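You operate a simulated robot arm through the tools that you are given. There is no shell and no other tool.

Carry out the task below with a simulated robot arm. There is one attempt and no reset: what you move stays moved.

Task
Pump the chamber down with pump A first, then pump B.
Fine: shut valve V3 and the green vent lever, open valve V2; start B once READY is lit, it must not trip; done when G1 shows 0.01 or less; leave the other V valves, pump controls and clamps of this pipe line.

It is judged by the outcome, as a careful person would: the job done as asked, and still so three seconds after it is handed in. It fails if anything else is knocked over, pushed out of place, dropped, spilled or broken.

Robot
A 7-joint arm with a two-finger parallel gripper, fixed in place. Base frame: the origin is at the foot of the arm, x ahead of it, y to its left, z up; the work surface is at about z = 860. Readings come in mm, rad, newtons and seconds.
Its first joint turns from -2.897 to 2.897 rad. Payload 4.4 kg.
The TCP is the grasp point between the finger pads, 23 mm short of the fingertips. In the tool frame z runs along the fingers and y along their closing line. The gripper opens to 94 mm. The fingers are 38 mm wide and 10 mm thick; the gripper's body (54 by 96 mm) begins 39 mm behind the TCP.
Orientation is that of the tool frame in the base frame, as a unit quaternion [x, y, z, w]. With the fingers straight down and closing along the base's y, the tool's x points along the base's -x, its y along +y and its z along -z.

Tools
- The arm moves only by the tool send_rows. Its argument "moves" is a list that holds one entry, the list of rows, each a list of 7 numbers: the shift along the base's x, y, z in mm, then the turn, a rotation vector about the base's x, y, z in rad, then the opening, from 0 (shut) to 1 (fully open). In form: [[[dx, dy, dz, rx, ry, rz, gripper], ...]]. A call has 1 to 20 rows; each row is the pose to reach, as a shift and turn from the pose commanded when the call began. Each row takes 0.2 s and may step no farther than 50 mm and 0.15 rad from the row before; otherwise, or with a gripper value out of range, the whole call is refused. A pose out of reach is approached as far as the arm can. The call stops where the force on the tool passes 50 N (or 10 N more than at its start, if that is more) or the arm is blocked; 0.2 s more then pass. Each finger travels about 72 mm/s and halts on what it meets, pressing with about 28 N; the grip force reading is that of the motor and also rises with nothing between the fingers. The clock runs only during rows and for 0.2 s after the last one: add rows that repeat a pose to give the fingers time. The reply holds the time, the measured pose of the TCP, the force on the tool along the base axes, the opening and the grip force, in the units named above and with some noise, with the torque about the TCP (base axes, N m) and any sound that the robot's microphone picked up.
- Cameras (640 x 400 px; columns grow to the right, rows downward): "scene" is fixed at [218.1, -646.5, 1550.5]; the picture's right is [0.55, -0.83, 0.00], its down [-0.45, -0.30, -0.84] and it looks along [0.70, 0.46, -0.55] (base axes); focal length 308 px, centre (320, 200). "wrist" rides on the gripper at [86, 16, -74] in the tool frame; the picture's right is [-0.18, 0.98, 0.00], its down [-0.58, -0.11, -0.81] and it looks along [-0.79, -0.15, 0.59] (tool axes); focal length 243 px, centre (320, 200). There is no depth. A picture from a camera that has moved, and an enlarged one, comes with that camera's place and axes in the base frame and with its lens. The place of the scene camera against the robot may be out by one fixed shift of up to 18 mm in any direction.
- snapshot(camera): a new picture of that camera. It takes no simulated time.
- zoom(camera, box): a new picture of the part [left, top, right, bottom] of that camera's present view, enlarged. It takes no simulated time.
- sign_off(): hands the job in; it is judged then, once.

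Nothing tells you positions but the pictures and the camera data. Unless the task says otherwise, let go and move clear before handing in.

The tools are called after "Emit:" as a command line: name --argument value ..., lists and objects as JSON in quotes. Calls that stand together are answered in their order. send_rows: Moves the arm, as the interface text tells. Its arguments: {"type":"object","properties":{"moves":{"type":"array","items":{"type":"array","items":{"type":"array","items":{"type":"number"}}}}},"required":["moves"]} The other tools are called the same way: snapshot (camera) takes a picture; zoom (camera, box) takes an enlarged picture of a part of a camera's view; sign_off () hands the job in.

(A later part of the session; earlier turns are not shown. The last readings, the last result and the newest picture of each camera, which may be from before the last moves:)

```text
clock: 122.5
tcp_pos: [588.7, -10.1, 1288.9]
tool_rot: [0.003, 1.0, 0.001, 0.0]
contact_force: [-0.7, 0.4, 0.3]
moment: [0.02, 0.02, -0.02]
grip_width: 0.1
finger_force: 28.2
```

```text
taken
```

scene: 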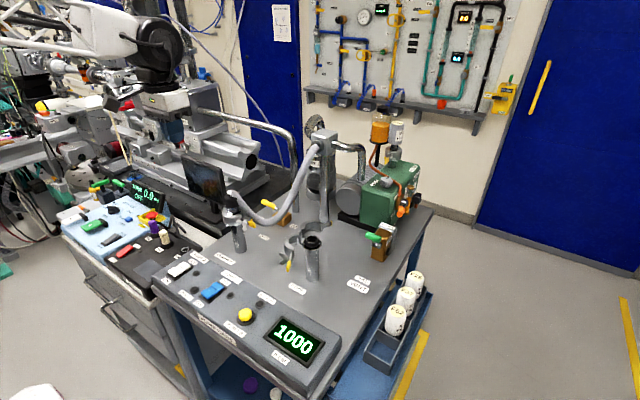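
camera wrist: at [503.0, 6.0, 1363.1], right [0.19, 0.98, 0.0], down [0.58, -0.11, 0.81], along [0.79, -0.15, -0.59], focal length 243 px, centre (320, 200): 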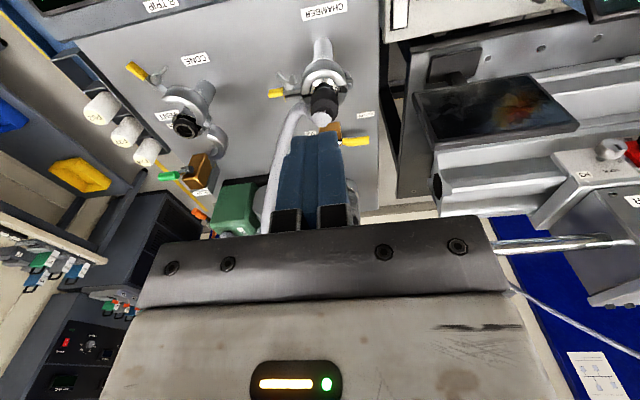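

The arm is back to its original orientation, unflagged. Now the V2 lever: I'll yaw the hand about 28°, lean it back about 15°, then check.

Emit:
send_rows --moves '[[[20, 5, -5, 0, 0, -0.125, 0], [40, 10, -10, 0, 0, -0.25, 0], [60, 15, -15, 0, 0, -0.375, 0], [80, 20, -20, 0, 0, -0.49, 0], [80, 20, -20, 0, 0, -0.49, 0]]]'

Emit:
send_rows --moves '[[[20, 0, -10, 0, -0.13, 0, 0], [40, 0, -20, 0, -0.26, 0, 0], [60, 2, -40, 0, -0.26, 0, 0], [80, 4, -60, 0, -0.26, 0, 0], [100, 6, -80, 0, -0.26, 0, 0], [120, 8, -100, 0, -0.26, 0, 0], [140, 10, -120, 0, -0.26, 0, 0], [140, 10, -120, 0, -0.26, 0, 0]]]'

Emit:
snapshot --camera "wrist"

Emit:
snapshot --camera "scene"

```text
clock: 123.7
tcp_pos: [668.2, 8.4, 1267.5]
tool_rot: [0.246, 0.969, 0.001, 0.0]
contact_force: [-0.2, 0.2, -0.2]
moment: [0.0, -0.02, 0.0]
grip_width: 0.0
finger_force: 28.1
```

```text
clock: 125.5
tcp_pos: [807.7, 20.7, 1147.2]
tool_rot: [0.242, 0.961, 0.033, 0.125]
contact_force: [0.6, 0.2, -0.1]
moment: [-0.02, 0.02, -0.03]
grip_width: 0.0
finger_force: 27.7
```

```text
taken
camera wrist: at [723.5, 76.2, 1201.6], right [0.61, 0.78, 0.16], down [0.24, -0.37, 0.9], along [0.76, -0.51, -0.41], focal length 243 px, centre (320, 200)
```

wrist: 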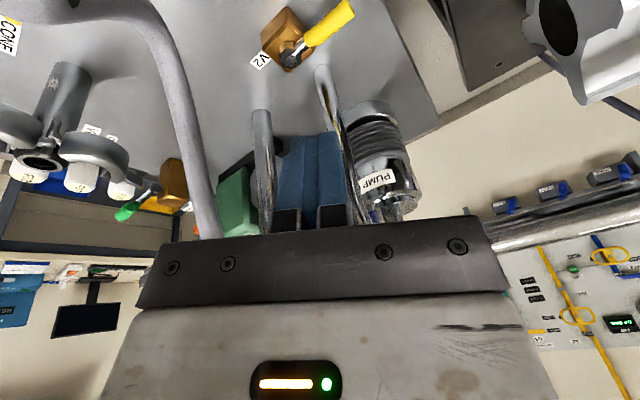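

```text
taken
```

scene: 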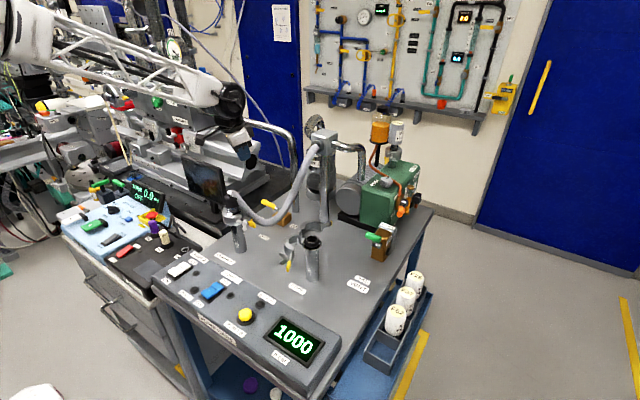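

Clean so far. I'll zoom in on V2 from here to refine its position.

Emit:
zoom --camera "wrist" --box '[230, 0, 390, 100]'

Emit:
zoom --camera "scene" --box '[190, 90, 350, 250]'

```text
4.00 times, centred on (310, 50) of wrist
camera zoom: at [723.5, 76.2, 1201.6], right [0.61, 0.78, 0.16], down [0.24, -0.37, 0.9], along [0.76, -0.51, -0.41], focal length 970 px, centre (360, 800)
```

zoom: 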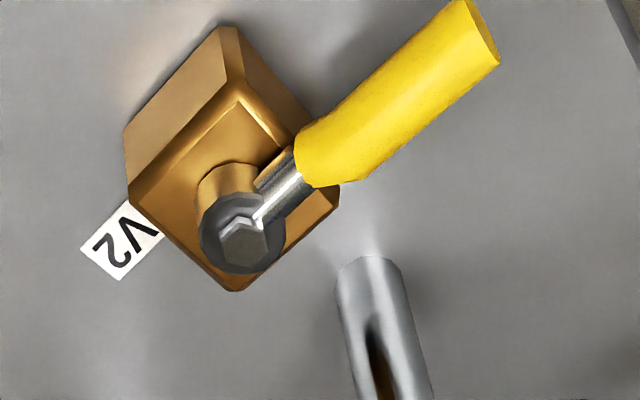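

```text
2.50 times, centred on (270, 170) of scene
camera zoom: at [218.1, -646.5, 1550.5], right [0.55, -0.83, 0.0], down [-0.45, -0.3, -0.84], along [0.7, 0.46, -0.55], focal length 770 px, centre (445, 275)
```

zoom: 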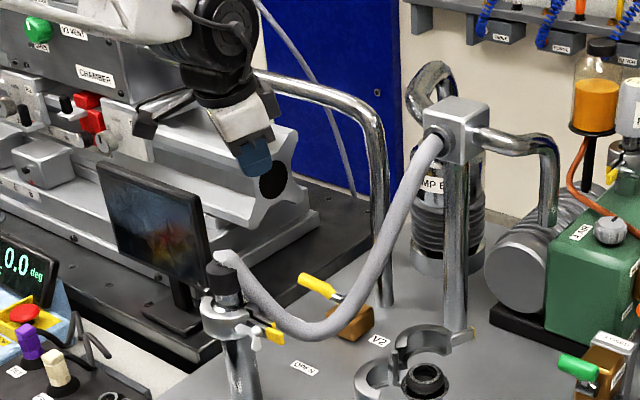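

V2's hub is at (890, −42) and the handle runs to (889, 45) at z≈915, with the riser pipe at (960, −36). I'll descend on a slant to the far (+x) side of the handle, stopping just above it to check.

Emit:
send_rows --moves '[[[22, 0, -30, 0, 0, 0, 0], [44, 0, -60, 0, 0, 0, 0], [64, 0, -87, 0, 0, 0, 0], [80, 0, -117, 0, 0, 0, 0], [97, 0, -147, 0, 0, 0, 0], [116, 0, -180, 0, 0, 0, 0], [116, 0, -180, 0, 0, 0, 0]]]'

Emit:
snapshot --camera "wrist"

Emit:
zoom --camera "scene" --box '[200, 110, 360, 250]'

```text
clock: 127.1
tcp_pos: [923.7, 20.1, 968.5]
tool_rot: [0.241, 0.962, 0.032, 0.126]
contact_force: [-0.2, -0.1, 1.2]
moment: [0.02, -0.03, 0.01]
grip_width: 0.1
finger_force: 27.7
```

```text
taken
camera wrist: at [838.9, 75.7, 1022.8], right [0.61, 0.78, 0.16], down [0.24, -0.37, 0.9], along [0.76, -0.51, -0.41], focal length 243 px, centre (320, 200)
```

wrist: 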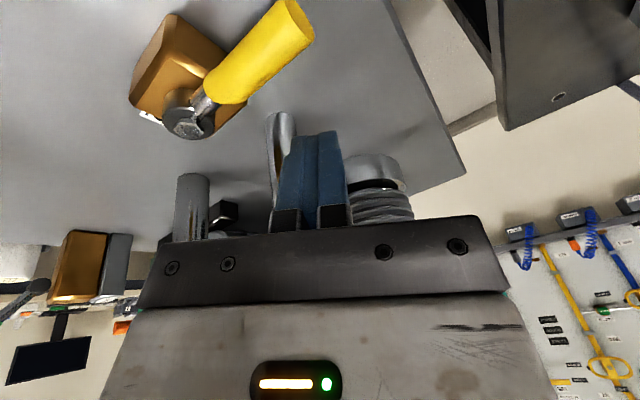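

```text
2.86 times, centred on (280, 180) of scene
camera zoom: at [218.1, -646.5, 1550.5], right [0.55, -0.83, 0.0], down [-0.45, -0.3, -0.84], along [0.7, 0.46, -0.55], focal length 880 px, centre (434, 257)
```

zoom: 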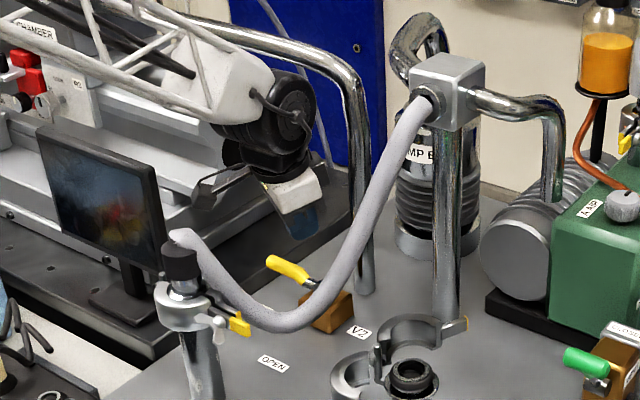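

The fingertips are on the far side of the handle with about 11 mm clearance. Now I'll lower them beside the handle.

Emit:
send_rows --moves '[[[0, 0, -15, 0, 0, 0, 0], [0, 0, -30, 0, 0, 0, 0], [0, 0, -43, 0, 0, 0, 0], [0, 0, -43, 0, 0, 0, 0]]]'

Emit:
snapshot --camera "wrist"

Emit:
zoom --camera "scene" --box '[200, 110, 360, 250]'

```text
clock: 128.1
tcp_pos: [924.4, 19.6, 925.4]
tool_rot: [0.241, 0.962, 0.033, 0.126]
contact_force: [0.2, -0.7, -0.4]
moment: [-0.01, 0.02, 0.0]
grip_width: 0.1
finger_force: 28.2
```

```text
taken
camera wrist: at [838.4, 74.6, 980.2], right [0.61, 0.78, 0.16], down [0.24, -0.37, 0.9], along [0.76, -0.51, -0.41], focal length 243 px, centre (320, 200)
```

wrist: 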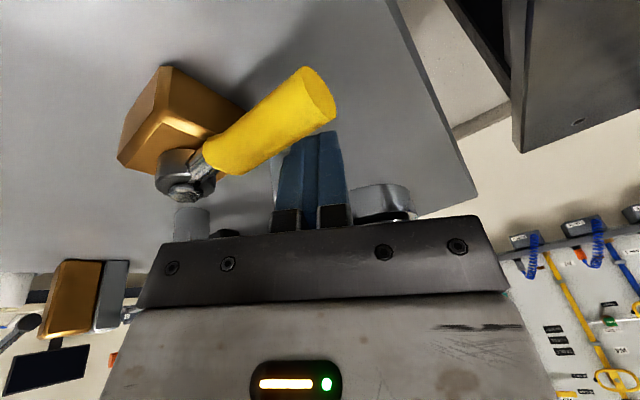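

```text
2.86 times, centred on (280, 180) of scene
camera zoom: at [218.1, -646.5, 1550.5], right [0.55, -0.83, 0.0], down [-0.45, -0.3, -0.84], along [0.7, 0.46, -0.55], focal length 880 px, centre (434, 257)
```

zoom: 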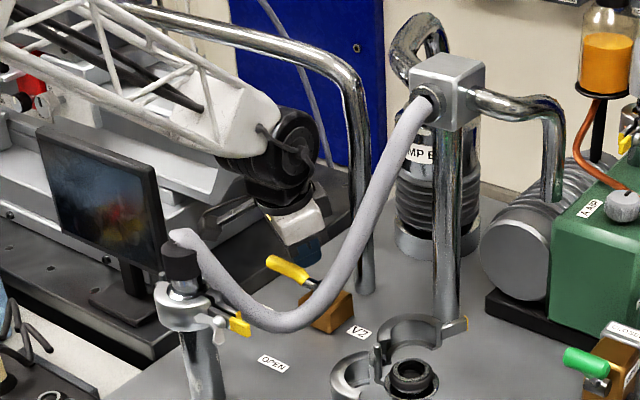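

The fingertips are behind the handle. I'll sweep it from CLOSED towards OPEN along an arc, first half now, then check.

Emit:
send_rows --moves '[[[-9, -2, 0, 0, 0, 0, 0], [-14, -1, 0, 0, 0, 0, 0], [-20, 0, 0, 0, 0, 0, 0], [-26, 1, 0, 0, 0, 0, 0], [-31, 1, 0, 0, 0, 0, 0], [-37, 0, 0, 0, 0, 0, 0], [-43, -1, 0, 0, 0, 0, 0], [-49, -2.5, 0, 0, 0, 0, 0], [-54, -4, 0, 0, 0, 0, 0]]]'

Emit:
snapshot --camera "wrist"

Emit:
zoom --camera "scene" --box '[200, 110, 360, 250]'

```text
clock: 130.1
tcp_pos: [868.5, 14.5, 923.2]
tool_rot: [0.242, 0.962, 0.032, 0.125]
contact_force: [0.2, 1.6, -0.5]
moment: [-0.01, -0.02, 0.02]
grip_width: 0.1
finger_force: 27.8
```

```text
taken
camera wrist: at [784.6, 70.9, 979.1], right [0.61, 0.78, 0.16], down [0.24, -0.37, 0.9], along [0.76, -0.51, -0.41], focal length 243 px, centre (320, 200)
```

wrist: 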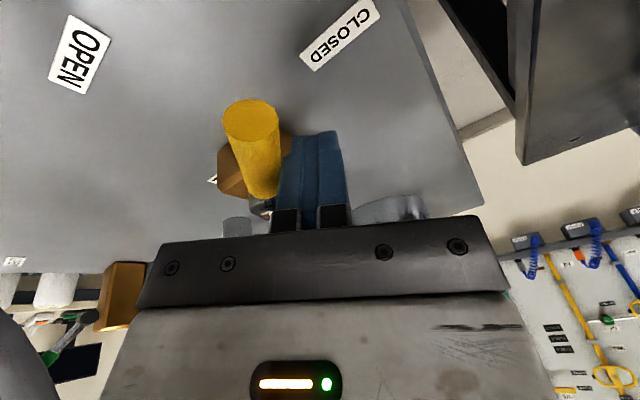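

```text
2.86 times, centred on (280, 180) of scene
camera zoom: at [218.1, -646.5, 1550.5], right [0.55, -0.83, 0.0], down [-0.45, -0.3, -0.84], along [0.7, 0.46, -0.55], focal length 880 px, centre (434, 257)
```

zoom: 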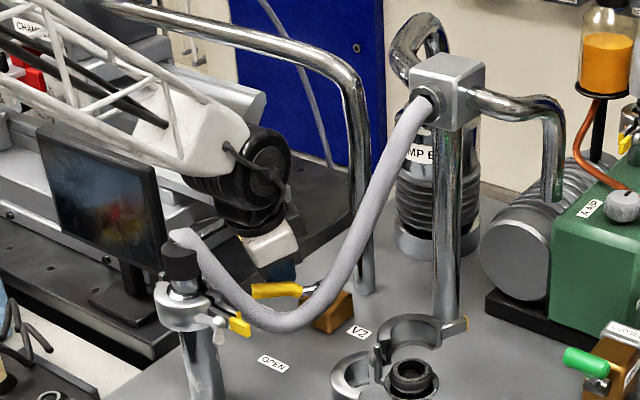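

The lever is turning smoothly, and it's about 40° through. Now the second half towards OPEN.

Emit:
send_rows --moves '[[[-5, -3.3, 0, 0, 0, 0, 0], [-10, -6.6, 0, 0, 0, 0, 0], [-14.5, -10.5, 0, 0, 0, 0, 0], [-19, -14.7, 0, 0, 0, 0, 0], [-21, -17, 0, 0, 0, 0, 0], [-23.3, -19.6, 0, 0, 0, 0, 0], [-25.5, -22, 0, 0, 0, 0, 0], [-28, -24.5, 0, 0, 0, 0, 0], [-30, -27, 0, 0, 0, 0, 0]]]'

Emit:
snapshot --camera "wrist"

Emit:
zoom --camera "scene" --box '[200, 110, 360, 250]'

```text
clock: 132.1
tcp_pos: [840.5, -11.5, 925.1]
tool_rot: [0.243, 0.961, 0.033, 0.126]
contact_force: [3.4, 2.2, 3.3]
moment: [-0.08, -0.13, 0.07]
grip_width: 0.0
finger_force: 27.9
```

```text
taken
camera wrist: at [755.3, 43.9, 980.7], right [0.61, 0.78, 0.16], down [0.24, -0.37, 0.9], along [0.76, -0.51, -0.41], focal length 243 px, centre (320, 200)
```

wrist: 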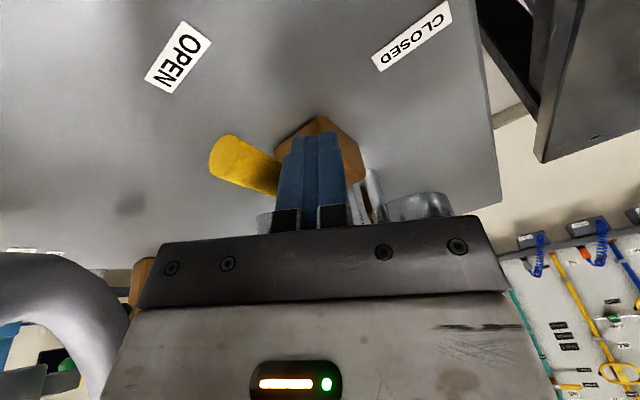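

```text
2.86 times, centred on (280, 180) of scene
camera zoom: at [218.1, -646.5, 1550.5], right [0.55, -0.83, 0.0], down [-0.45, -0.3, -0.84], along [0.7, 0.46, -0.55], focal length 880 px, centre (434, 257)
```

zoom: 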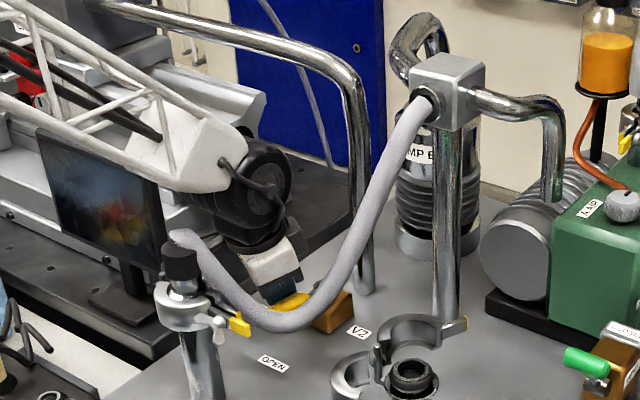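

The lever is at about 175°, nearly at OPEN. I'll push gently a little further until it meets its stop.

Emit:
send_rows --moves '[[[0, -2, 0, 0, 0, 0, 0], [0, -4, 0, 0, 0, 0, 0], [0, -6, 0, 0, 0, 0, 0], [0, -8, 0, 0, 0, 0, 0], [0, -10, 0, 0, 0, 0, 0]]]'

Emit:
snapshot --camera "wrist"

```text
clock: 133.1
tcp_pos: [839.5, -16.8, 924.6]
tool_rot: [0.24, 0.962, 0.033, 0.126]
contact_force: [3.9, 19.8, -1.8]
moment: [0.17, -0.01, 0.31]
grip_width: 0.1
finger_force: 27.6
stopped in row 5: the force on the tool passed its limit at 56 N (the readings are from after the stop); the commanded pose is now the measured one
```

```text
taken
camera wrist: at [754.9, 38.9, 979.9], right [0.6, 0.78, 0.16], down [0.24, -0.37, 0.9], along [0.76, -0.5, -0.41], focal length 243 px, centre (320, 200)
```

wrist: 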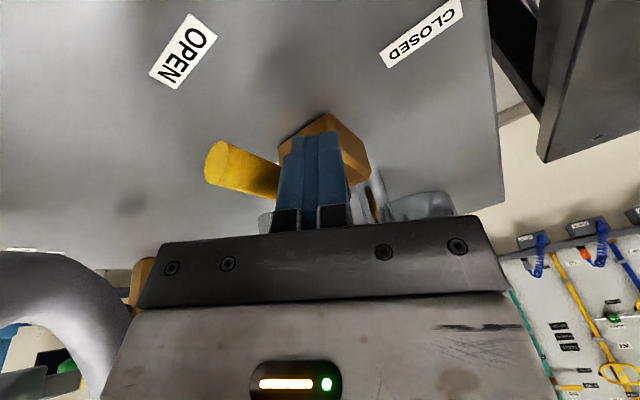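

V2 hit its stop at OPEN (56 N, lever at ~180°). I'll back off sideways and rise straight up.

Emit:
send_rows --moves '[[[2, 8, 0, 0, 0, 0, 0], [5, 14, 0, 0, 0, 0, 0], [5, 16, 30, 0, 0, 0, 0], [5, 18, 70, 0, 0, 0, 0], [5, 20, 110, 0, 0, 0, 0], [5, 20, 155, 0, 0, 0, 0], [5, 20, 200, 0, 0, 0, 0], [5, 20, 245, 0, 0, 0, 0], [0, 20, 290, 0, 0, 0, 0]]]'

Emit:
snapshot --camera "wrist"

Emit:
zoom --camera "scene" --box '[190, 130, 350, 270]'

```text
clock: 135.1
tcp_pos: [840.6, 3.6, 1214.9]
tool_rot: [0.241, 0.962, 0.033, 0.124]
contact_force: [0.2, 0.2, -0.6]
moment: [-0.02, -0.02, -0.01]
grip_width: 0.1
finger_force: 28.1
```

```text
taken
camera wrist: at [755.6, 57.6, 1270.2], right [0.61, 0.78, 0.16], down [0.24, -0.37, 0.9], along [0.76, -0.5, -0.41], focal length 243 px, centre (320, 200)
```

wrist: 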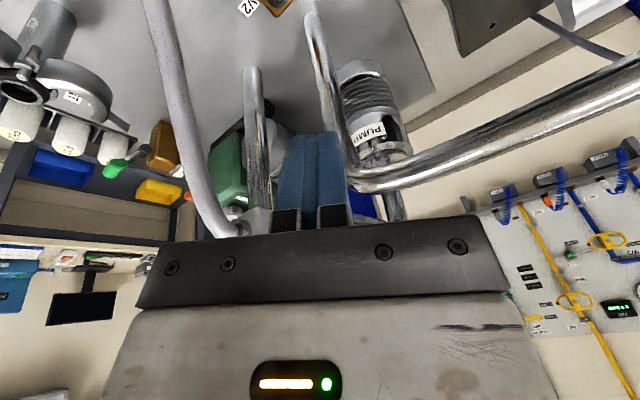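

```text
2.86 times, centred on (270, 200) of scene
camera zoom: at [218.1, -646.5, 1550.5], right [0.55, -0.83, 0.0], down [-0.45, -0.3, -0.84], along [0.7, 0.46, -0.55], focal length 880 px, centre (463, 200)
```

zoom: 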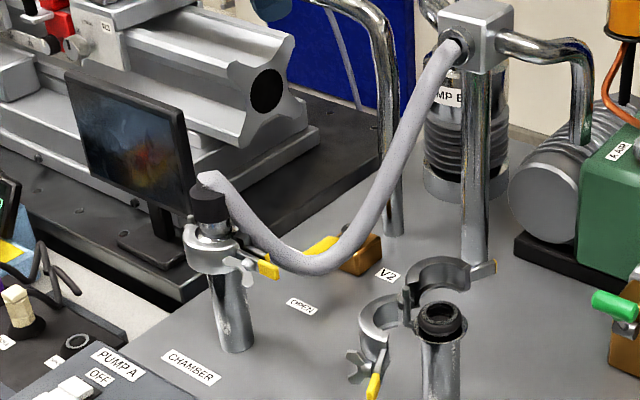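

V2 is OPEN. Next is the green VENT lever on the right, so I'll straighten the hand and go for a closer view.

Emit:
send_rows --moves '[[[-30, -25, 10, 0, 0.13, 0, 0], [-60, -50, 20, 0, 0.26, 0, 0], [-85, -85, 25, 0, 0.26, 0, 0], [-110, -120, 30, 0, 0.26, 0, 0], [-135, -155, 35, 0, 0.26, 0, 0], [-160, -190, 35, 0, 0.26, 0, 0]]]'

Emit:
send_rows --moves '[[[0, -20, 0, 0, 0, 0.125, 0.3], [0, -40, 0, 0, 0, 0.25, 0.6], [0, -60, 0, 0, 0, 0.375, 0.6], [0, -80, 0, 0, 0, 0.49, 0.6], [0, -100, 0, 0, 0, 0.49, 0.6], [0, -100, 0, 0, 0, 0.49, 0.6]]]'

Emit:
snapshot --camera "wrist"

```text
clock: 136.5
tcp_pos: [679.7, -186.0, 1248.6]
tool_rot: [0.242, 0.97, 0.001, 0.0]
contact_force: [0.4, 0.6, -0.1]
moment: [0.03, -0.04, 0.01]
grip_width: 0.0
finger_force: 28.1
```

```text
clock: 137.9
tcp_pos: [679.2, -287.0, 1250.2]
tool_rot: [0.001, 1.0, 0.001, -0.001]
contact_force: [0.8, -0.3, -0.7]
moment: [-0.01, 0.04, 0.01]
grip_width: 56.5
finger_force: 0.0
```

```text
taken
camera wrist: at [593.8, -271.7, 1325.4], right [0.19, 0.98, 0.0], down [0.58, -0.11, 0.8], along [0.79, -0.15, -0.59], focal length 243 px, centre (320, 200)
```

wrist: 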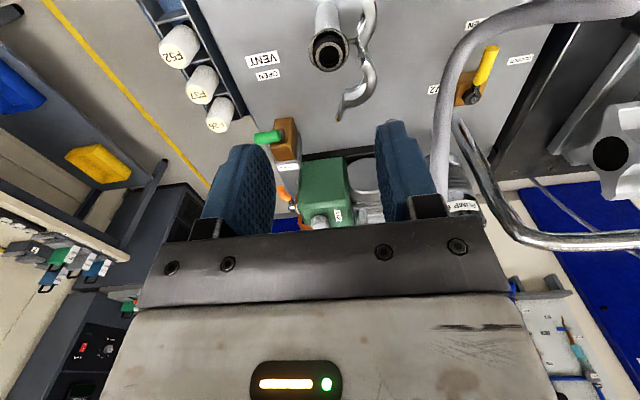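

Emit:
zoom --camera "wrist" --box '[220, 90, 340, 180]'

Emit:
zoom --camera "scene" --box '[350, 215, 410, 275]'

```text
4.44 times, centred on (280, 135) of wrist
camera zoom: at [593.8, -271.7, 1325.4], right [0.19, 0.98, 0.0], down [0.58, -0.11, 0.8], along [0.79, -0.15, -0.59], focal length 1078 px, centre (498, 489)
```

zoom: 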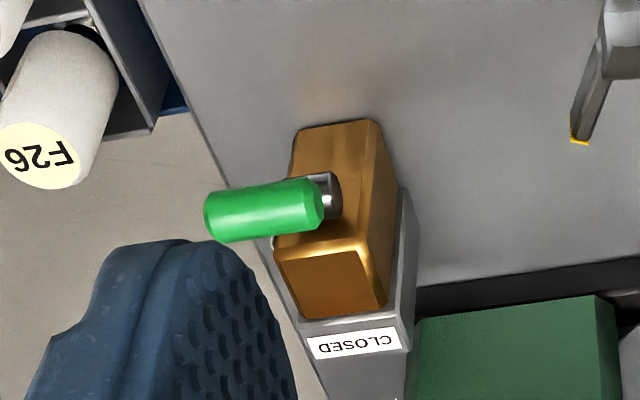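

```text
6.67 times, centred on (380, 245) of scene
camera zoom: at [218.1, -646.5, 1550.5], right [0.55, -0.83, 0.0], down [-0.45, -0.3, -0.84], along [0.7, 0.46, -0.55], focal length 2054 px, centre (-80, -100)
```

zoom: 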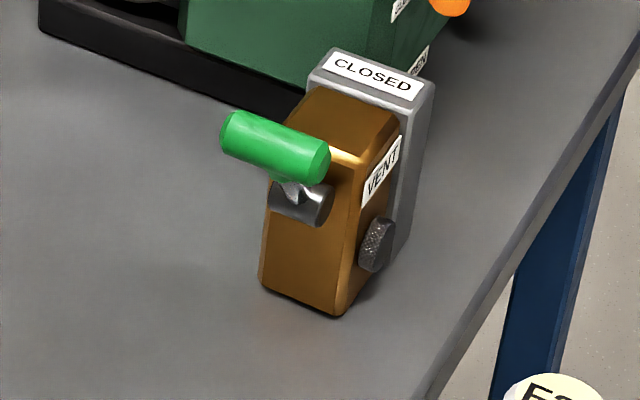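

The VENT lever's geometry isn't clear from these two angles (its green handle seems to point up and towards me). I'll take a side-on look from its left.

Emit:
send_rows --moves '[[[18, 0, -5, 0, 0, -0.14, 0.6], [36, 0, -10, 0, 0, -0.28, 0.6], [54, 0, -15, 0, 0, -0.42, 0.6], [72, 0, -20, 0, 0, -0.56, 0.6], [90, 0, -25, 0, 0, -0.7, 0.6], [108, 0, -30, 0, 0, -0.84, 0.6], [126, 0, -35, 0, 0, -0.98, 0.6], [144, 0, -40, 0, 0, -1.12, 0.6], [162, 0, -45, 0, 0, -1.26, 0.6], [180, 0, -50, 0, 0, -1.4, 0.6], [180, 0, -50, 0, 0, -1.4, 0.6]]]'

Emit:
snapshot --camera "wrist"

```text
clock: 140.3
tcp_pos: [860.2, -286.1, 1199.7]
tool_rot: [0.645, 0.764, 0.002, 0.0]
contact_force: [0.3, -0.4, -0.1]
moment: [0.0, 0.0, 0.0]
grip_width: 56.4
finger_force: 0.0
```

```text
taken
camera wrist: at [862.1, -199.0, 1274.3], right [1.0, -0.02, 0.0], down [-0.01, -0.59, 0.8], along [-0.01, -0.8, -0.59], focal length 243 px, centre (320, 200)
```

wrist: 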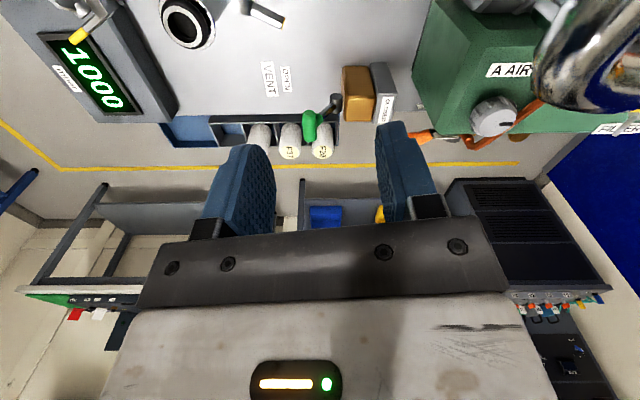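

Emit:
zoom --camera "wrist" --box '[250, 50, 410, 170]'

```text
3.33 times, centred on (330, 110) of wrist
camera zoom: at [862.1, -199.0, 1274.3], right [1.0, -0.02, 0.0], down [-0.01, -0.59, 0.8], along [-0.01, -0.8, -0.59], focal length 809 px, centre (287, 500)
```

zoom: 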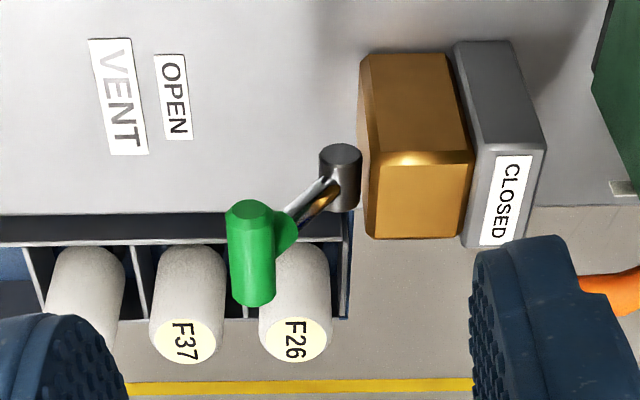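

Now it's clear: the vent lever is a T-handle. Its bar lies along y, centred at (844, −410, 991), turning about a y-axis hub at (886, −409, 936), with the CLOSED label at (956, −409, 960). So it must be pushed over the top towards +x. I'll close the fingers, lean the hand, and go to the −x side of the bar.

Emit:
send_rows --moves '[[[-15, -24, -10, 0, -0.06, 0, 0.3], [-30, -49, -20, 0, -0.12, 0, 0], [-45, -74, -35, 0, -0.18, 0, 0], [-60, -99, -55, 0, -0.24, 0, 0], [-75, -124, -80, 0, -0.3, 0, 0], [-75, -124, -80, 0, -0.3, 0, 0]]]'

Emit:
snapshot --camera "wrist"

Emit:
zoom --camera "scene" --box '[280, 140, 440, 280]'

```text
clock: 141.7
tcp_pos: [786.4, -410.7, 1118.9]
tool_rot: [0.637, 0.756, 0.098, 0.114]
contact_force: [-0.1, 0.5, 0.2]
moment: [0.02, -0.03, -0.01]
grip_width: 0.0
finger_force: 27.9
```

```text
taken
camera wrist: at [765.8, -322.7, 1192.2], right [0.95, -0.02, 0.3], down [-0.25, -0.59, 0.77], along [0.16, -0.8, -0.57], focal length 243 px, centre (320, 200)
```

wrist: 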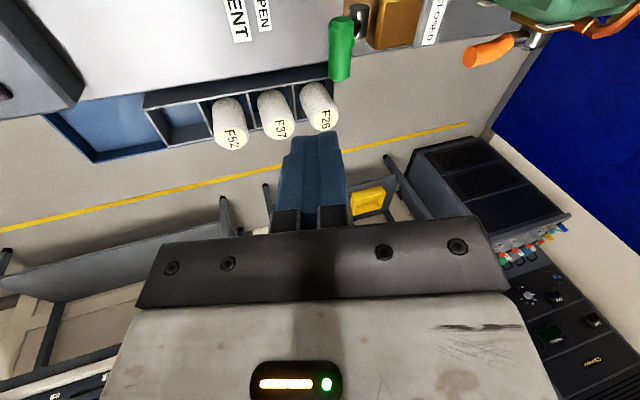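

```text
2.86 times, centred on (360, 210) of scene
camera zoom: at [218.1, -646.5, 1550.5], right [0.55, -0.83, 0.0], down [-0.45, -0.3, -0.84], along [0.7, 0.46, -0.55], focal length 880 px, centre (206, 171)
```

zoom: 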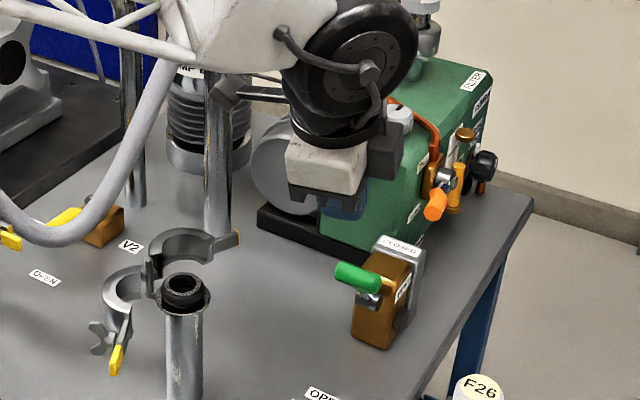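

Emit:
send_rows --moves '[[[3, 0, -30, 0, 0, 0, 0], [6, 0, -60, 0, 0, 0, 0], [10, 0, -90, 0, 0, 0, 0], [15, 0, -118, 0, 0, 0, 0], [15, 0, -118, 0, 0, 0, 0]]]'

Emit:
snapshot --camera "wrist"

Emit:
zoom --camera "scene" --box '[300, 170, 420, 270]'

```text
clock: 142.9
tcp_pos: [800.4, -411.9, 1001.3]
tool_rot: [0.638, 0.755, 0.098, 0.114]
contact_force: [0.9, 0.4, -0.4]
moment: [0.03, -0.01, -0.03]
grip_width: 0.1
finger_force: 27.8
```

```text
taken
camera wrist: at [780.3, -324.7, 1072.9], right [0.95, -0.02, 0.3], down [-0.25, -0.59, 0.77], along [0.16, -0.8, -0.57], focal length 243 px, centre (320, 200)
```

wrist: 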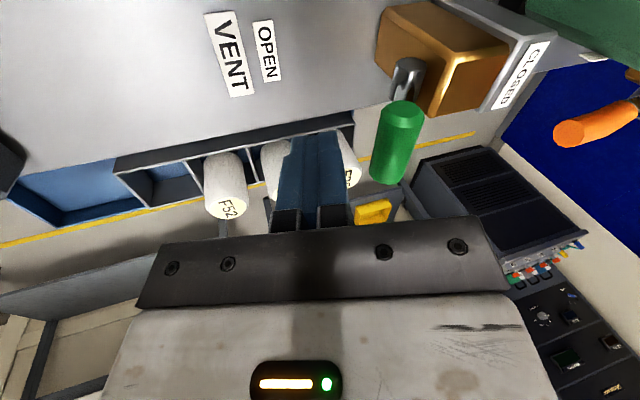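

```text
4.00 times, centred on (360, 220) of scene
camera zoom: at [218.1, -646.5, 1550.5], right [0.55, -0.83, 0.0], down [-0.45, -0.3, -0.84], along [0.7, 0.46, -0.55], focal length 1233 px, centre (160, 120)
```

zoom: 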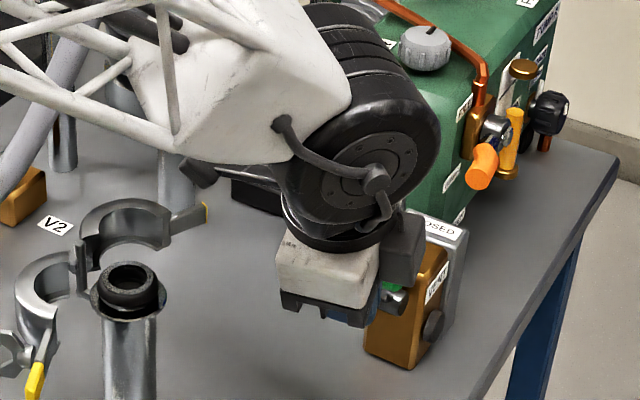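

The pusher is behind the bar. I'll push towards +x in small steps.

Emit:
send_rows --moves '[[[10, 0, 0, 0, 0, 0, 0], [20, 0, 0, 0, 0, 0, 0], [28, 0, 0, 0, 0, 0, 0], [36, 0, 0, 0, 0, 0, 0], [44, 0, 0, 0, 0, 0, 0], [52, 0, 0, 0, 0, 0, 0], [60, 0, 0, 0, 0, 0, 0]]]'

Emit:
snapshot --camera "wrist"

Emit:
zoom --camera "scene" --box '[300, 170, 420, 270]'

```text
clock: 144.5
tcp_pos: [860.1, -410.1, 1001.1]
tool_rot: [0.637, 0.756, 0.098, 0.114]
contact_force: [-0.9, 0.2, 0.5]
moment: [-0.01, 0.03, -0.02]
grip_width: 0.1
finger_force: 27.7
```

```text
taken
camera wrist: at [839.7, -324.5, 1073.6], right [0.95, -0.02, 0.3], down [-0.25, -0.59, 0.77], along [0.16, -0.8, -0.57], focal length 243 px, centre (320, 200)
```

wrist: 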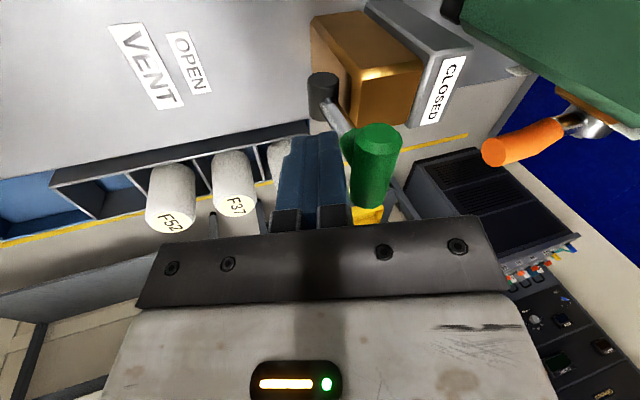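

```text
4.00 times, centred on (360, 220) of scene
camera zoom: at [218.1, -646.5, 1550.5], right [0.55, -0.83, 0.0], down [-0.45, -0.3, -0.84], along [0.7, 0.46, -0.55], focal length 1233 px, centre (160, 120)
```

zoom: 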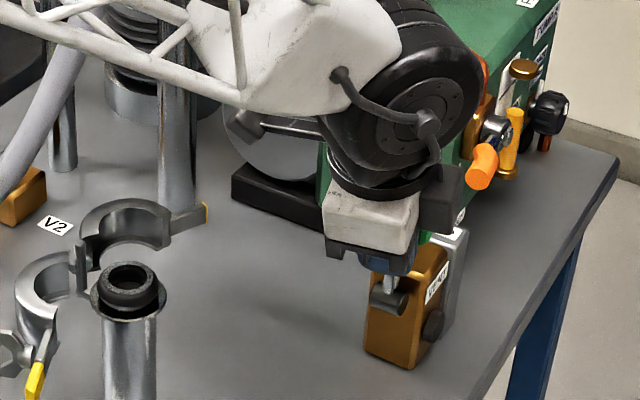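

Emit:
send_rows --moves '[[[8, 0, 0, 0, 0, 0, 0], [16, 0, 0, 0, 0, 0, 0], [24, 0, 0, 0, 0, 0, 0], [32, 0, 0, 0, 0, 0, 0], [38, 0, 0, 0, 0, 0, 0]]]'

Emit:
snapshot --camera "wrist"

```text
clock: 145.7
tcp_pos: [897.4, -410.3, 1002.6]
tool_rot: [0.638, 0.756, 0.097, 0.112]
contact_force: [-42.4, 7.8, 8.4]
moment: [0.0, 0.56, -0.55]
grip_width: 0.0
finger_force: 27.6
```

```text
taken
camera wrist: at [876.3, -323.4, 1074.9], right [0.96, -0.02, 0.3], down [-0.25, -0.59, 0.77], along [0.16, -0.8, -0.57], focal length 243 px, centre (320, 200)
```

wrist: 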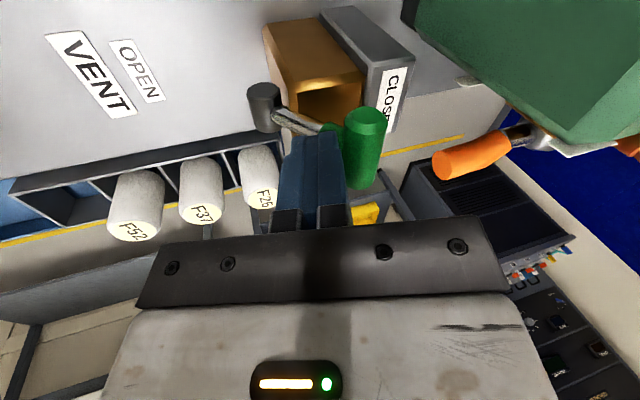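

Resistance is building at x≈925, about 70° into the turn. I'll check whether that's the stop by pushing a few mm more along the lever's arc direction.

Emit:
send_rows --moves '[[[1.5, 0, -2, 0, 0, 0, 0], [3, 0, -4, 0, 0, 0, 0]]]'

Emit:
zoom --camera "wrist" --box '[220, 60, 440, 210]'

Emit:
zoom --camera "scene" --box '[340, 200, 430, 270]'

```text
clock: 146.1
tcp_pos: [896.4, -411.6, 1001.9]
tool_rot: [0.637, 0.756, 0.098, 0.112]
contact_force: [-32.3, 4.7, 7.1]
moment: [-0.08, 0.33, -0.45]
grip_width: 0.2
finger_force: 28.2
stopped in row 1: the force on the tool passed its limit at 59 N (the readings are from after the stop); the commanded pose is now the measured one
```

```text
2.67 times, centred on (330, 135) of wrist
camera zoom: at [876.3, -323.6, 1074.5], right [0.96, -0.02, 0.29], down [-0.25, -0.59, 0.77], along [0.16, -0.8, -0.57], focal length 647 px, centre (293, 373)
```

zoom: 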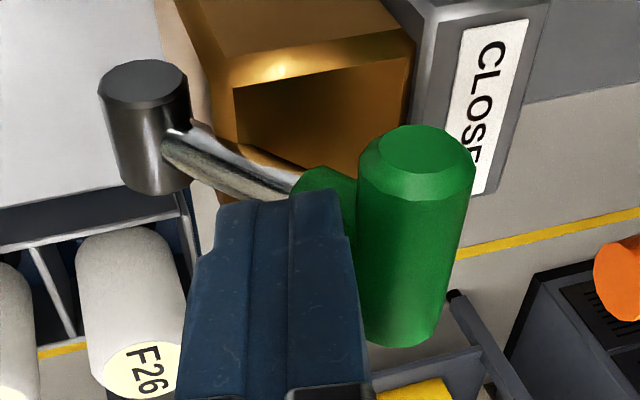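

```text
5.71 times, centred on (385, 235) of scene
camera zoom: at [218.1, -646.5, 1550.5], right [0.55, -0.83, 0.0], down [-0.45, -0.3, -0.84], along [0.7, 0.46, -0.55], focal length 1761 px, centre (-51, 0)
```

zoom: 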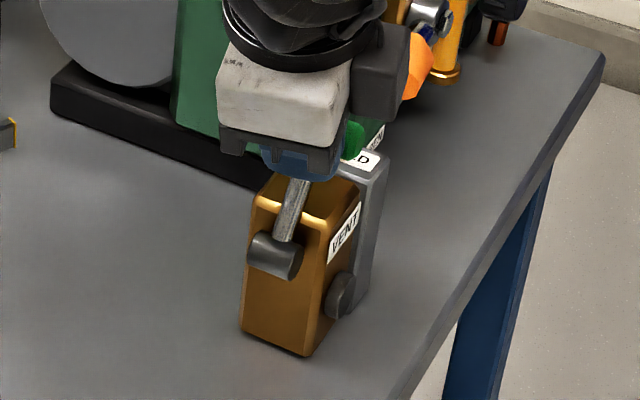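

The lever has met a firm stop, leaning over towards CLOSED (roughly 90° from where it started). I'll back off, rise and inspect it.

Emit:
send_rows --moves '[[[-8, 0, 0, 0, 0, 0, 0], [-20, 0, 3, 0, 0, 0, 0], [-40, 0, 20, 0, 0, 0, 0], [-60, 0, 55, 0, 0, 0, 0], [-75, 0, 95, 0, 0, 0, 0], [-90, 0, 140, 0, 0, 0, 0], [-90, 20, 185, 0, 0, 0, 0]]]'

Emit:
snapshot --camera "wrist"

Emit:
zoom --camera "scene" --box '[340, 200, 430, 270]'

```text
clock: 147.7
tcp_pos: [808.5, -389.8, 1185.8]
tool_rot: [0.637, 0.756, 0.098, 0.113]
contact_force: [-0.1, 0.0, -1.8]
moment: [-0.02, -0.03, 0.02]
grip_width: 0.0
finger_force: 27.5
```

```text
taken
camera wrist: at [787.5, -303.0, 1257.8], right [0.96, -0.02, 0.29], down [-0.25, -0.6, 0.77], along [0.16, -0.8, -0.57], focal length 243 px, centre (320, 200)
```

wrist: 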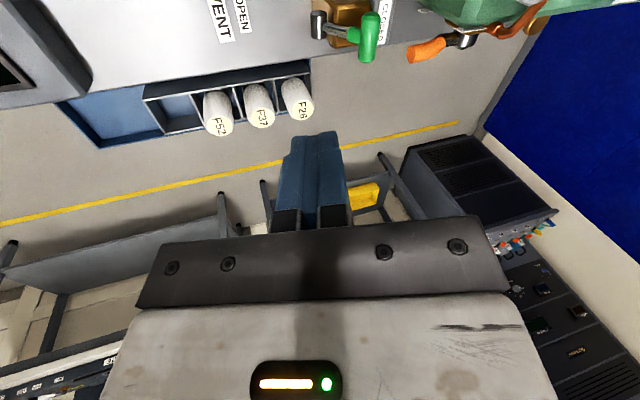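

```text
5.71 times, centred on (385, 235) of scene
camera zoom: at [218.1, -646.5, 1550.5], right [0.55, -0.83, 0.0], down [-0.45, -0.3, -0.84], along [0.7, 0.46, -0.55], focal length 1761 px, centre (-51, 0)
```

zoom: 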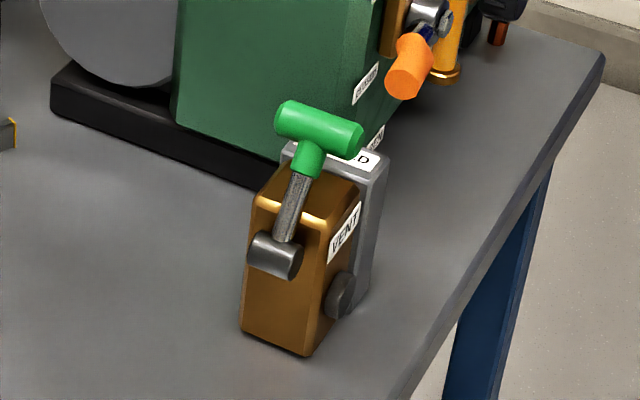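

The vent lever now stands at CLOSED. Next I'll return to the nominal upright orientation and go over to the pump switches.

Emit:
send_rows --moves '[[[-20, 20, 10, 0, 0.1, 0, 0], [-40, 40, 20, 0, 0.2, 0, 0], [-60, 60, 30, 0, 0.3, 0, 0], [-80, 80, 40, 0, 0.3, 0, 0], [-100, 100, 50, 0, 0.3, 0, 0]]]'

Emit:
send_rows --moves '[[[-20, 20, 0, 0, 0, 0.14, 0], [-40, 40, 0, 0, 0, 0.28, 0], [-60, 60, 0, 0, 0, 0.42, 0], [-80, 80, 0, 0, 0, 0.56, 0], [-100, 100, 0, 0, 0, 0.7, 0], [-120, 120, 0, 0, 0, 0.84, 0], [-140, 140, 0, 0, 0, 0.98, 0], [-160, 160, 0, 0, 0, 1.12, 0], [-170, 180, 0, 0, 0, 1.26, 0], [-180, 200, 0, 0, 0, 1.4, 0], [-180, 220, 0, 0, 0, 1.4, 0]]]'

Emit:
snapshot --camera "wrist"

Emit:
snapshot --camera "scene"

```text
clock: 148.9
tcp_pos: [706.5, -290.4, 1237.1]
tool_rot: [0.645, 0.765, 0.002, -0.001]
contact_force: [-0.4, -0.4, -0.6]
moment: [0.01, 0.02, -0.01]
grip_width: 0.0
finger_force: 27.7
```

```text
clock: 151.3
tcp_pos: [528.2, -69.0, 1236.9]
tool_rot: [0.001, 1.0, 0.0, -0.002]
contact_force: [0.9, 0.1, 1.1]
moment: [0.04, 0.03, -0.01]
grip_width: 0.1
finger_force: 28.0
```

```text
taken
camera wrist: at [442.4, -53.4, 1312.3], right [0.19, 0.98, 0.0], down [0.58, -0.11, 0.8], along [0.79, -0.15, -0.59], focal length 243 px, centre (320, 200)
```

wrist: 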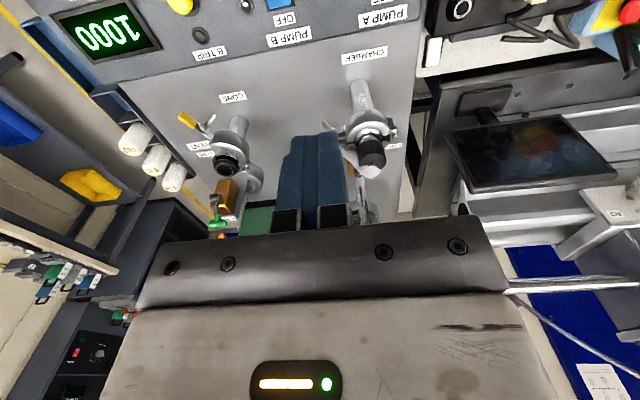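

```text
taken
```

scene: 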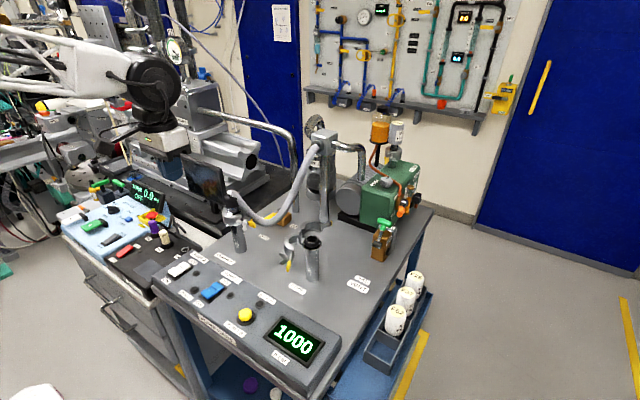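

Emit:
send_rows --moves '[[[-35, 10, -10, 0, 0, 0, 0], [-70, 20, -20, 0, 0, 0, 0], [-105, 30, -30, 0, 0, 0, 0], [-105, 30, -30, 0, 0, 0, 0]]]'

Emit:
snapshot --camera "wrist"

Emit:
zoom --camera "wrist" --box '[200, 0, 440, 150]'

Emit:
zoom --camera "scene" --box '[155, 245, 265, 315]'

```text
clock: 152.3
tcp_pos: [422.8, -38.1, 1207.3]
tool_rot: [0.002, 1.0, 0.0, -0.002]
contact_force: [0.0, 0.2, -0.2]
moment: [0.03, 0.01, -0.01]
grip_width: 0.0
finger_force: 27.3
```

```text
taken
camera wrist: at [336.8, -23.5, 1283.1], right [0.19, 0.98, 0.0], down [0.58, -0.11, 0.8], along [0.79, -0.15, -0.59], focal length 243 px, centre (320, 200)
```

wrist: 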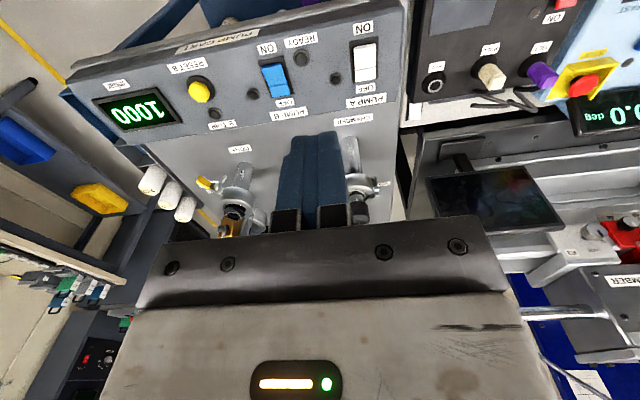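

```text
2.67 times, centred on (320, 75) of wrist
camera zoom: at [336.8, -23.5, 1283.1], right [0.19, 0.98, 0.0], down [0.58, -0.11, 0.8], along [0.79, -0.15, -0.59], focal length 647 px, centre (320, 533)
```

zoom: 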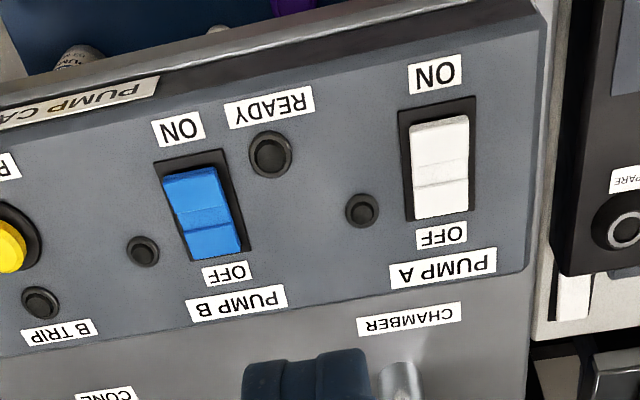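

```text
5.71 times, centred on (210, 280) of scene
camera zoom: at [218.1, -646.5, 1550.5], right [0.55, -0.83, 0.0], down [-0.45, -0.3, -0.84], along [0.7, 0.46, -0.55], focal length 1761 px, centre (949, -257)
```

zoom: 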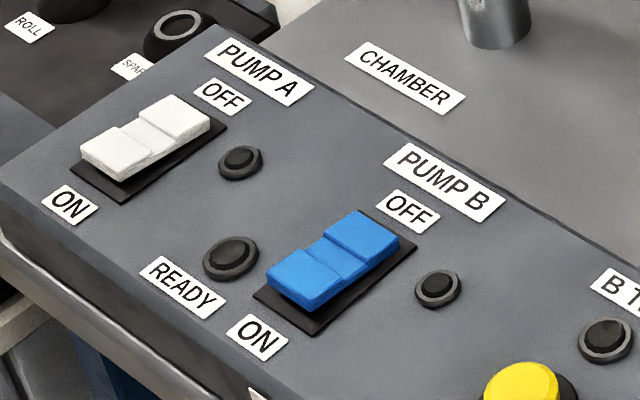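

Both rockers are OFF with their ON ends (−x side) raised. Pump A's ON end is about (496, 11, 908) and pump B's about (497, −129, 908). I'll line the closed fingers up above Pump A's ON end.

Emit:
send_rows --moves '[[[18, 12, -40, 0, 0, 0, 0], [36, 24, -80, 0, 0, 0, 0], [54, 36, -120, 0, 0, 0, 0], [72, 49, -160, 0, 0, 0, 0], [73, 49, -200, 0, 0, 0, 0], [73, 49, -235, 0, 0, 0, 0], [73, 49, -235, 0, 0, 0, 0]]]'

Emit:
snapshot --camera "wrist"

Emit:
zoom --camera "scene" --box '[130, 220, 250, 300]'

```text
clock: 153.9
tcp_pos: [493.7, 8.3, 972.9]
tool_rot: [0.0, 1.0, 0.0, -0.002]
contact_force: [0.6, 0.2, 0.1]
moment: [0.0, 0.01, 0.01]
grip_width: 0.1
finger_force: 27.2
```

```text
taken
camera wrist: at [408.0, 24.3, 1048.1], right [0.19, 0.98, 0.0], down [0.58, -0.11, 0.8], along [0.79, -0.15, -0.59], focal length 243 px, centre (320, 200)
```

wrist: 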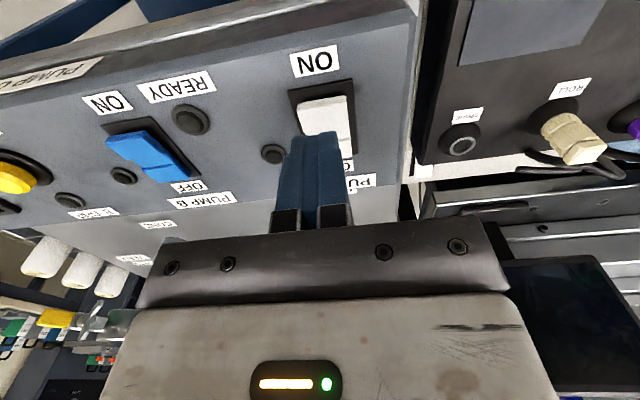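

```text
5.00 times, centred on (190, 260) of scene
camera zoom: at [218.1, -646.5, 1550.5], right [0.55, -0.83, 0.0], down [-0.45, -0.3, -0.84], along [0.7, 0.46, -0.55], focal length 1541 px, centre (970, -100)
```

zoom: 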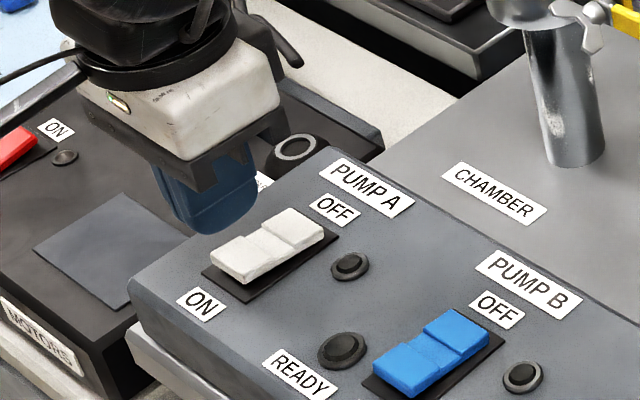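

Emit:
send_rows --moves '[[[4, 3, -12, 0, 0, 0, 0], [4, 3, -24, 0, 0, 0, 0], [4, 3, -32, 0, 0, 0, 0], [4, 3, -35, 0, 0, 0, 0], [4, 3, -38, 0, 0, 0, 0], [4, 3, -41, 0, 0, 0, 0]]]'

Emit:
zoom --camera "scene" --box '[130, 220, 250, 300]'

```text
clock: 154.9
tcp_pos: [499.4, 10.6, 940.3]
tool_rot: [0.001, 1.0, 0.0, 0.001]
contact_force: [-2.4, -0.4, 5.6]
moment: [0.01, -0.01, 0.05]
grip_width: 0.1
finger_force: 28.3
stopped in row 5: the force on the tool passed its limit at 65 N (the readings are from after the stop); the commanded pose is now the measured one
```

```text
5.00 times, centred on (190, 260) of scene
camera zoom: at [218.1, -646.5, 1550.5], right [0.55, -0.83, 0.0], down [-0.45, -0.3, -0.84], along [0.7, 0.46, -0.55], focal length 1541 px, centre (970, -100)
```

zoom: 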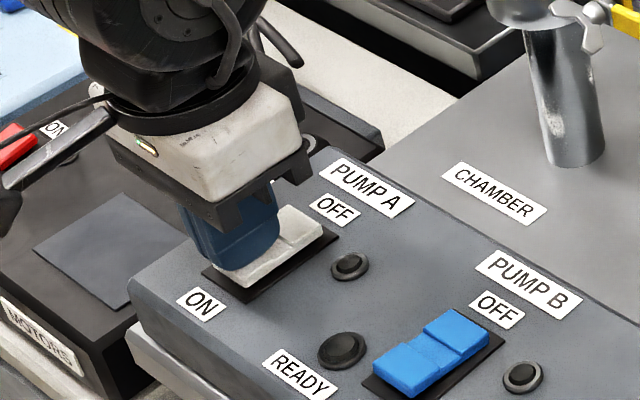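

Emit:
send_rows --moves '[[[0, 0, -1, 0, 0, 0, 0], [0, 0, -2, 0, 0, 0, 0], [0, 0, -3, 0, 0, 0, 0]]]'

Emit:
zoom --camera "wrist" --box '[220, 60, 420, 200]'

```text
clock: 155.5
tcp_pos: [499.9, 10.8, 940.5]
tool_rot: [0.0, 1.0, 0.0, 0.0]
contact_force: [-2.0, 0.4, 4.6]
moment: [-0.01, 0.02, 0.05]
grip_width: 0.0
finger_force: 28.0
stopped in row 2: the force on the tool passed its limit at 58 N (the readings are from after the stop); the commanded pose is now the measured one
```

```text
2.86 times, centred on (320, 130) of wrist
camera zoom: at [414.3, 27.0, 1014.6], right [0.19, 0.98, 0.0], down [0.58, -0.11, 0.81], along [0.79, -0.15, -0.59], focal length 693 px, centre (320, 400)
```

zoom: 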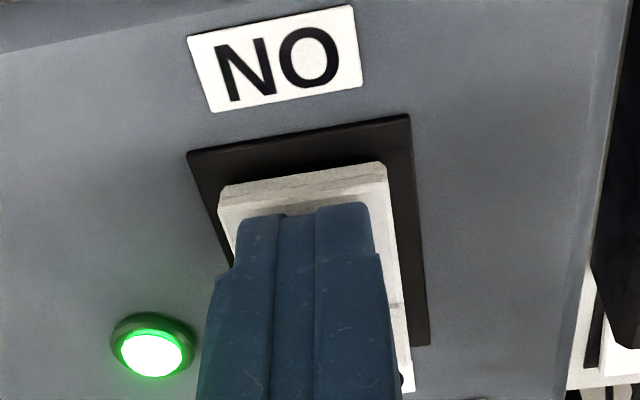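

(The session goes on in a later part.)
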